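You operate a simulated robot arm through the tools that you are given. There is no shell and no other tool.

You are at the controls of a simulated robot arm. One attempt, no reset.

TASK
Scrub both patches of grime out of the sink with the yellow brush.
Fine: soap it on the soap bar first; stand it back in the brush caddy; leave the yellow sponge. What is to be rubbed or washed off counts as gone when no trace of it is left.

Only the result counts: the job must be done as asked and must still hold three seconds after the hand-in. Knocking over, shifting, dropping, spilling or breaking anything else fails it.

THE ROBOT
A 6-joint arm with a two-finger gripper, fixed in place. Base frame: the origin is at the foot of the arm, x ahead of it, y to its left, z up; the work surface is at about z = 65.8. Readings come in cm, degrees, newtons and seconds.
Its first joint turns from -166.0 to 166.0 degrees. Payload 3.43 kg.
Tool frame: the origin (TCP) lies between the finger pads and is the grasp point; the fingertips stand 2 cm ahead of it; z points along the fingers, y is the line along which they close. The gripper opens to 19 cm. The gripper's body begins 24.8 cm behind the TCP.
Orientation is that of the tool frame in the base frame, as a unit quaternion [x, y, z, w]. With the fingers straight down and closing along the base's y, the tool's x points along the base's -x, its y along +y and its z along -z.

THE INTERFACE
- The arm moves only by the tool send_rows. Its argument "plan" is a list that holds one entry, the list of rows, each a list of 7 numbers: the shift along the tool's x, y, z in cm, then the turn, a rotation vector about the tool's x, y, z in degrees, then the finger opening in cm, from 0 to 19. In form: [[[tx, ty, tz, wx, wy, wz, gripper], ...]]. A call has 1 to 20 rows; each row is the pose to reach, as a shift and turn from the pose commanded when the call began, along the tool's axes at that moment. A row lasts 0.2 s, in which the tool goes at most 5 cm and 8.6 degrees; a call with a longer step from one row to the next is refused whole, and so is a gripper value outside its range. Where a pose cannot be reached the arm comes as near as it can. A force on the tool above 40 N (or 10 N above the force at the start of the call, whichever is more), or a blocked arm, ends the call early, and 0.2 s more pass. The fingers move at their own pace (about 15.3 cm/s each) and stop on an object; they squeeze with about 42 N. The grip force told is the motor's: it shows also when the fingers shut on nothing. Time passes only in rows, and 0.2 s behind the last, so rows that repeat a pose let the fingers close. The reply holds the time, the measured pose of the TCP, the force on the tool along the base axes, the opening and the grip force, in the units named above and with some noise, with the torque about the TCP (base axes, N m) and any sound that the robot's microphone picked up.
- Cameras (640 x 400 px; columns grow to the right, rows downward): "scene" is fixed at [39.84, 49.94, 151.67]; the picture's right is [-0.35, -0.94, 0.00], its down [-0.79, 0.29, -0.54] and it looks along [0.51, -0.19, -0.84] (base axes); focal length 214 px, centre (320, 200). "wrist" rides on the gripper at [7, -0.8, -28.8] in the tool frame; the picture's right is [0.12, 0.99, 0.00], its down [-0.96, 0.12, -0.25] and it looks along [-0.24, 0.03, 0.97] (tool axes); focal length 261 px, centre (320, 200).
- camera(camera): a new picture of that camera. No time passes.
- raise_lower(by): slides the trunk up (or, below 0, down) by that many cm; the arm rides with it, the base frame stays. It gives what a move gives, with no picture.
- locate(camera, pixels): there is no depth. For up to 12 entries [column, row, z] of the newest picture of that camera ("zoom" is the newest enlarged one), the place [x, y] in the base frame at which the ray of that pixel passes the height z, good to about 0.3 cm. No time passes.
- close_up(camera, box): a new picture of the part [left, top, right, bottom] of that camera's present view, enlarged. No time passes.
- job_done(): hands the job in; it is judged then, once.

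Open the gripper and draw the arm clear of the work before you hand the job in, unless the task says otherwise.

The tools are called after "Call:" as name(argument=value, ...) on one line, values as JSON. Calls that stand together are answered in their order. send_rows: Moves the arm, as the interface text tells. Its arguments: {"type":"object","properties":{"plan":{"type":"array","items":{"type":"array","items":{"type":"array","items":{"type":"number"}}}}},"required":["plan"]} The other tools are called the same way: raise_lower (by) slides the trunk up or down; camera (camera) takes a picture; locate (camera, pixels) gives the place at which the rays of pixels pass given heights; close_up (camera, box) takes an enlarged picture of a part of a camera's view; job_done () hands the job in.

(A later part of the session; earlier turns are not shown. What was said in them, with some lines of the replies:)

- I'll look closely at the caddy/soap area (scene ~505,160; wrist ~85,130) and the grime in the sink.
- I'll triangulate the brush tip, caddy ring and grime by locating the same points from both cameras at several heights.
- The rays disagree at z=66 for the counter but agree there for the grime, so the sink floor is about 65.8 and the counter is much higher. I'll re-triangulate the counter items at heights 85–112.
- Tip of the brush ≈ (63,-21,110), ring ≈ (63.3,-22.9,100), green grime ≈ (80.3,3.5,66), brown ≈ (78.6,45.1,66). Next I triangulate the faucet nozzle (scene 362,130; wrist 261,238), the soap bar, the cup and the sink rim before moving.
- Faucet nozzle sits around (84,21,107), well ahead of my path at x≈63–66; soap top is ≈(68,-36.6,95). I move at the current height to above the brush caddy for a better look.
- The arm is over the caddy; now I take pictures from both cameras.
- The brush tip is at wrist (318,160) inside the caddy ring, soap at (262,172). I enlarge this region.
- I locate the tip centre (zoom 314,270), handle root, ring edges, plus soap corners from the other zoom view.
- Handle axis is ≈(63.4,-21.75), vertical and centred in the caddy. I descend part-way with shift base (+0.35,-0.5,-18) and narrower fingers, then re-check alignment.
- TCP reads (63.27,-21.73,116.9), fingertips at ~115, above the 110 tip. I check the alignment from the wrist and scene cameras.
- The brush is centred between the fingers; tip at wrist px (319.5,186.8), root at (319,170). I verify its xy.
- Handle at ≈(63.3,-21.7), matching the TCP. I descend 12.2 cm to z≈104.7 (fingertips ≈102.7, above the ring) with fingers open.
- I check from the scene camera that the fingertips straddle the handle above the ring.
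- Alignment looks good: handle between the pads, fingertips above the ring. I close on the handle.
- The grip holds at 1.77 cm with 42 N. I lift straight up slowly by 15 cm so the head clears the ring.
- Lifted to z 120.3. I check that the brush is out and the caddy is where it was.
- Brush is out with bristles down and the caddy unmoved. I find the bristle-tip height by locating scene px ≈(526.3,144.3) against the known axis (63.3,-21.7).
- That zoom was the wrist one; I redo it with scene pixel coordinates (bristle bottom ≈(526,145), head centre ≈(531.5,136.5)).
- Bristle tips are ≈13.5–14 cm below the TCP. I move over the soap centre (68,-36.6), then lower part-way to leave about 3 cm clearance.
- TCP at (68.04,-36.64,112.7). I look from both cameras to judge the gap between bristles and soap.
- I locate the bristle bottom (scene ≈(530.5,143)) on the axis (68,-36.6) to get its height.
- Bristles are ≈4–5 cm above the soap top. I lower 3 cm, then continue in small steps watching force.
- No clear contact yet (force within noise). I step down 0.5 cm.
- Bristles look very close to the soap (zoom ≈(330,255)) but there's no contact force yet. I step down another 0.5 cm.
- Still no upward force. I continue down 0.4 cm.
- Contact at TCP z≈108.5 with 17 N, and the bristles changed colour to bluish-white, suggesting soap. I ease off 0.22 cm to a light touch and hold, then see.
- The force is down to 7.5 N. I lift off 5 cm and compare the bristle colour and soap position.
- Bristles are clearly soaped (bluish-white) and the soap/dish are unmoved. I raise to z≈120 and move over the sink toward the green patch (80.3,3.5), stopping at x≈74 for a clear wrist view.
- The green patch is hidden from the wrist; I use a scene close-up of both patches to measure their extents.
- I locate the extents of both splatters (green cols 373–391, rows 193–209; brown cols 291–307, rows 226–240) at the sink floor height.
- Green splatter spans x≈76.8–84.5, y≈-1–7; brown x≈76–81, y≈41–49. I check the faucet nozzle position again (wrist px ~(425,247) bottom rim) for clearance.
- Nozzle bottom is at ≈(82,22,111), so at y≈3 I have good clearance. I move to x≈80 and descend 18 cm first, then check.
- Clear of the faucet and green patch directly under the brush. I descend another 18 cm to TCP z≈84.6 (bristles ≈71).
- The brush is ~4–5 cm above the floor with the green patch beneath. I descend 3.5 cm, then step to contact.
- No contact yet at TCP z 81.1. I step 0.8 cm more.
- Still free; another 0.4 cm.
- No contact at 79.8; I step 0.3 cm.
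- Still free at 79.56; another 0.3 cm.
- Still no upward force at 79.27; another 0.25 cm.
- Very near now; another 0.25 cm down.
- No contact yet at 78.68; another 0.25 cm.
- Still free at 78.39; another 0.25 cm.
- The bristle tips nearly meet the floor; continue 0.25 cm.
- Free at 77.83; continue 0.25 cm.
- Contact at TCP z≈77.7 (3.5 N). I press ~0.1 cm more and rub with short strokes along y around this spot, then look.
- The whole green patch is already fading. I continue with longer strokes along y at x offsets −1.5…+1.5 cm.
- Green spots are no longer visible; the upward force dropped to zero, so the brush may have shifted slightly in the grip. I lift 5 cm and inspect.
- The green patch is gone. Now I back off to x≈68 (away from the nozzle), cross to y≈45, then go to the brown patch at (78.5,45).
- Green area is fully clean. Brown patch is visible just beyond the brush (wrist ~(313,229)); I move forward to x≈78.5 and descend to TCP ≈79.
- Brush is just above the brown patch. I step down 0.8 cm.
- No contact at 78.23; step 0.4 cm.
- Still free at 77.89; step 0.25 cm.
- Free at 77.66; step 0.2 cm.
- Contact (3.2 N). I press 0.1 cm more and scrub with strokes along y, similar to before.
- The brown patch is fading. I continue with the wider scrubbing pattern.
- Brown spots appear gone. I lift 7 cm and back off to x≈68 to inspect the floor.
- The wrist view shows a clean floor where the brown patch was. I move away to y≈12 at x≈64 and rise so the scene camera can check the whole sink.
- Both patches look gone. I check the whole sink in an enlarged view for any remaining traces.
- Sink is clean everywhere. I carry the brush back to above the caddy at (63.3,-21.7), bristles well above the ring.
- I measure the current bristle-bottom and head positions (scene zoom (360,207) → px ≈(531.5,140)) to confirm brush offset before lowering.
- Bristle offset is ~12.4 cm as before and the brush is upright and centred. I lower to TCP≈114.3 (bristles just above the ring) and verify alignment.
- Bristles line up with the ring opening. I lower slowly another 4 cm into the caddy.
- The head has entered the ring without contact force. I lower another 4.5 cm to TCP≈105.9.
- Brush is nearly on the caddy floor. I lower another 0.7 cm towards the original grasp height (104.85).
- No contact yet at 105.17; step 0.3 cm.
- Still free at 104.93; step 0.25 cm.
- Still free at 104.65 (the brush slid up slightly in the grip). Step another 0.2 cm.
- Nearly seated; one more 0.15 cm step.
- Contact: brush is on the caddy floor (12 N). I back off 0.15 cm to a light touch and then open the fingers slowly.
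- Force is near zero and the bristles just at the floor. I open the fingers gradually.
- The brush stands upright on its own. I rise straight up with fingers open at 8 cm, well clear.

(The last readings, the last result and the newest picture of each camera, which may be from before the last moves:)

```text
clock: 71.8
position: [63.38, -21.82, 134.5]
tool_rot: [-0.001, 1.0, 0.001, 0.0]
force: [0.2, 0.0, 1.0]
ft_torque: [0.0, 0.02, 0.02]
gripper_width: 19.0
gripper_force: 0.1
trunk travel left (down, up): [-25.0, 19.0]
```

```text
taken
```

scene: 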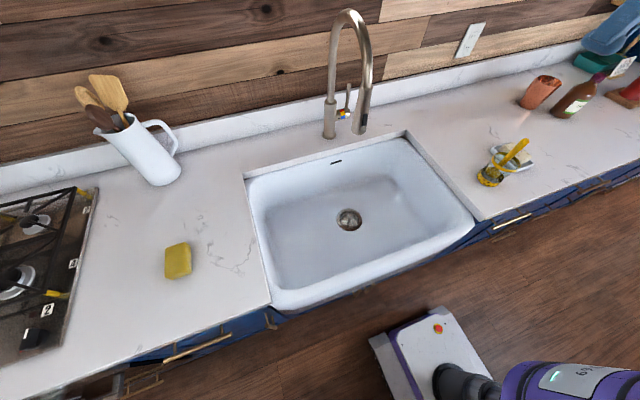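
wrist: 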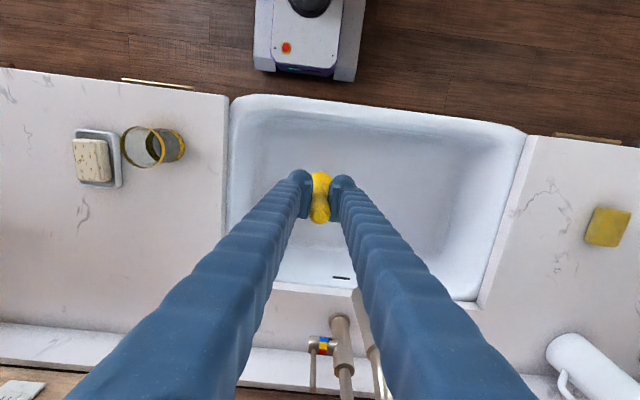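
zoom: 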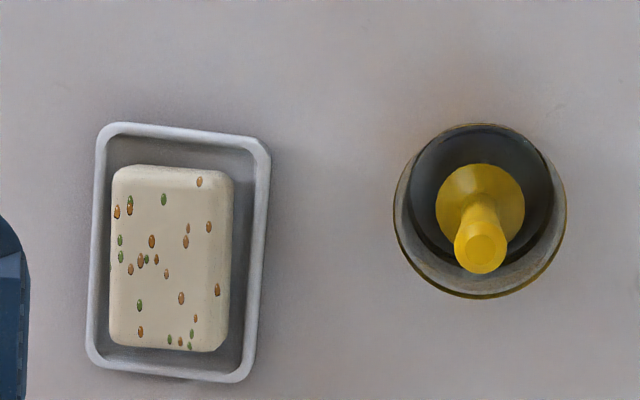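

The brush is standing back in the caddy, soap and dish unmoved. I return to the start pose and do a final wrist-camera check of the sink.

Call:
send_rows(plan=[[[0, 3.9, 0, 0, 0, 0, 19], [-0.3, 7.8, 0, 0, 0, 0, 19], [-0.5, 11.7, 0, 0, 0, 0, 19], [-0.7, 15.6, 0, 0, 0, 0, 19], [-0.9, 19.5, 0, 0, 0, 0, 19], [-1.1, 23.4, 0, 0, 0, 0, 19], [-1.3, 27.3, 0, 0, 0, 0, 19], [-1.5, 31.2, 0, 0, 0, 0, 19], [-1.8, 35.1, 0, 0, 0, 0, 19], [-2, 39, 0, 0, 0, 0, 19], [-2.2, 42.9, 0, 0, 0, 0, 19], [-2.4, 46.8, 0, 0, 0, 0, 19], [-2.6, 50.7, 0, 0, 0, 0, 19], [-2.7, 54.6, 0, 0, 0, 0, 19], [-2.7, 54.6, 0, 0, 0, 0, 19]]])

Call:
close_up(camera="wrist", box=[160, 70, 440, 270])

Call:
close_up(camera="scene", box=[230, 120, 490, 310])

Call:
close_up(camera="wrist", box=[10, 80, 170, 180])

```text
clock: 75.0
position: [66.07, 33.08, 134.86]
tool_rot: [0.0, 1.0, -0.001, 0.001]
force: [-0.1, 0.3, 0.3]
ft_torque: [-0.08, -0.03, -0.03]
gripper_width: 18.99
gripper_force: 0.0
trunk travel left (down, up): [-25.0, 19.0]
```

```text
2.00 times, centred on (300, 170) of wrist
```

zoom: 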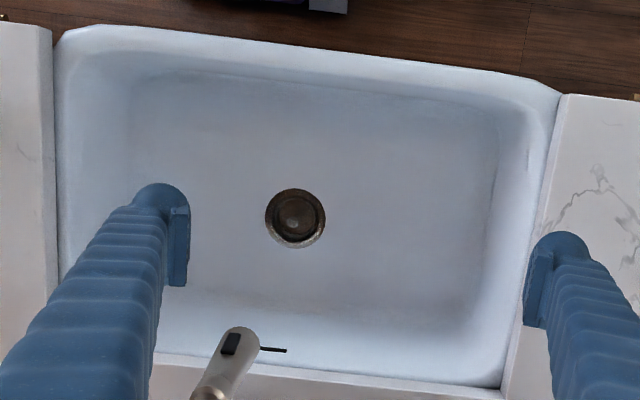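

```text
2.11 times, centred on (360, 215) of scene
```

zoom: 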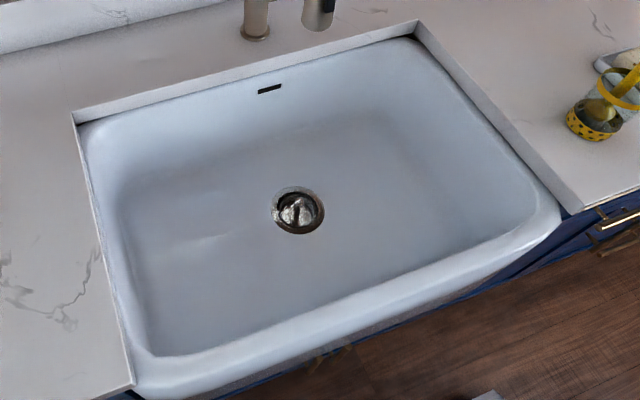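

```text
4.00 times, centred on (90, 130) of wrist
```

zoom: 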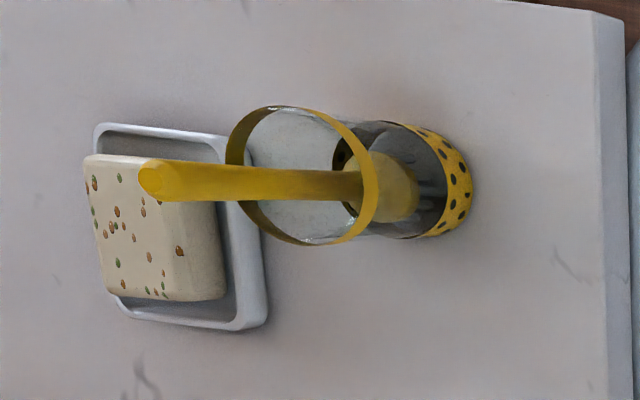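

Everything matches the starting layout and the sink looks clean. One last high-magnification check of both patch locations.

Call:
close_up(camera="scene", box=[365, 185, 405, 213])

Call:
close_up(camera="scene", box=[280, 218, 320, 246])

```text
14.29 times, centred on (385, 199) of scene
```

zoom: 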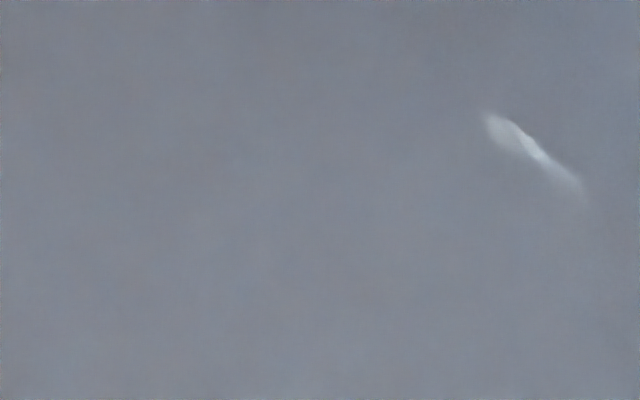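

```text
14.29 times, centred on (300, 232) of scene
```

zoom: 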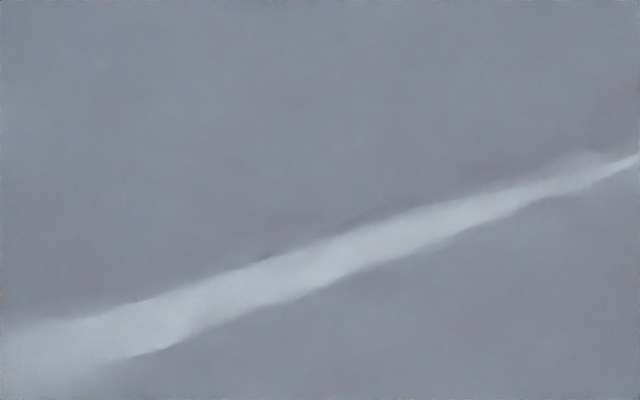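

No trace of either patch remains (only light reflections), the brush stands in its caddy, the sponge is untouched, and the arm is clear with the gripper open. I hand the job in.

Call:
job_done()

```text
The job is handed in.
```

I scrubbed both patches of grime out of the sink with the yellow brush and handed the job in. I haven't seen the judging result.

- **Soaping:** I pressed the brush onto the soap bar before scrubbing, and its bristles turned bluish-white. I didn't rub it across the bar, to avoid moving the soap.
- **Grime:** The green and brown patches both faded under the brush. Close-ups at 14 times magnification showed no trace of either, only light reflections.
- **Brush:** It is standing upright in the caddy again, almost exactly as it was.
- **Everything else:** In the final pictures, the soap, its dish, the caddy and the yellow sponge were where they started. The arm is back at its starting position with the gripper open.
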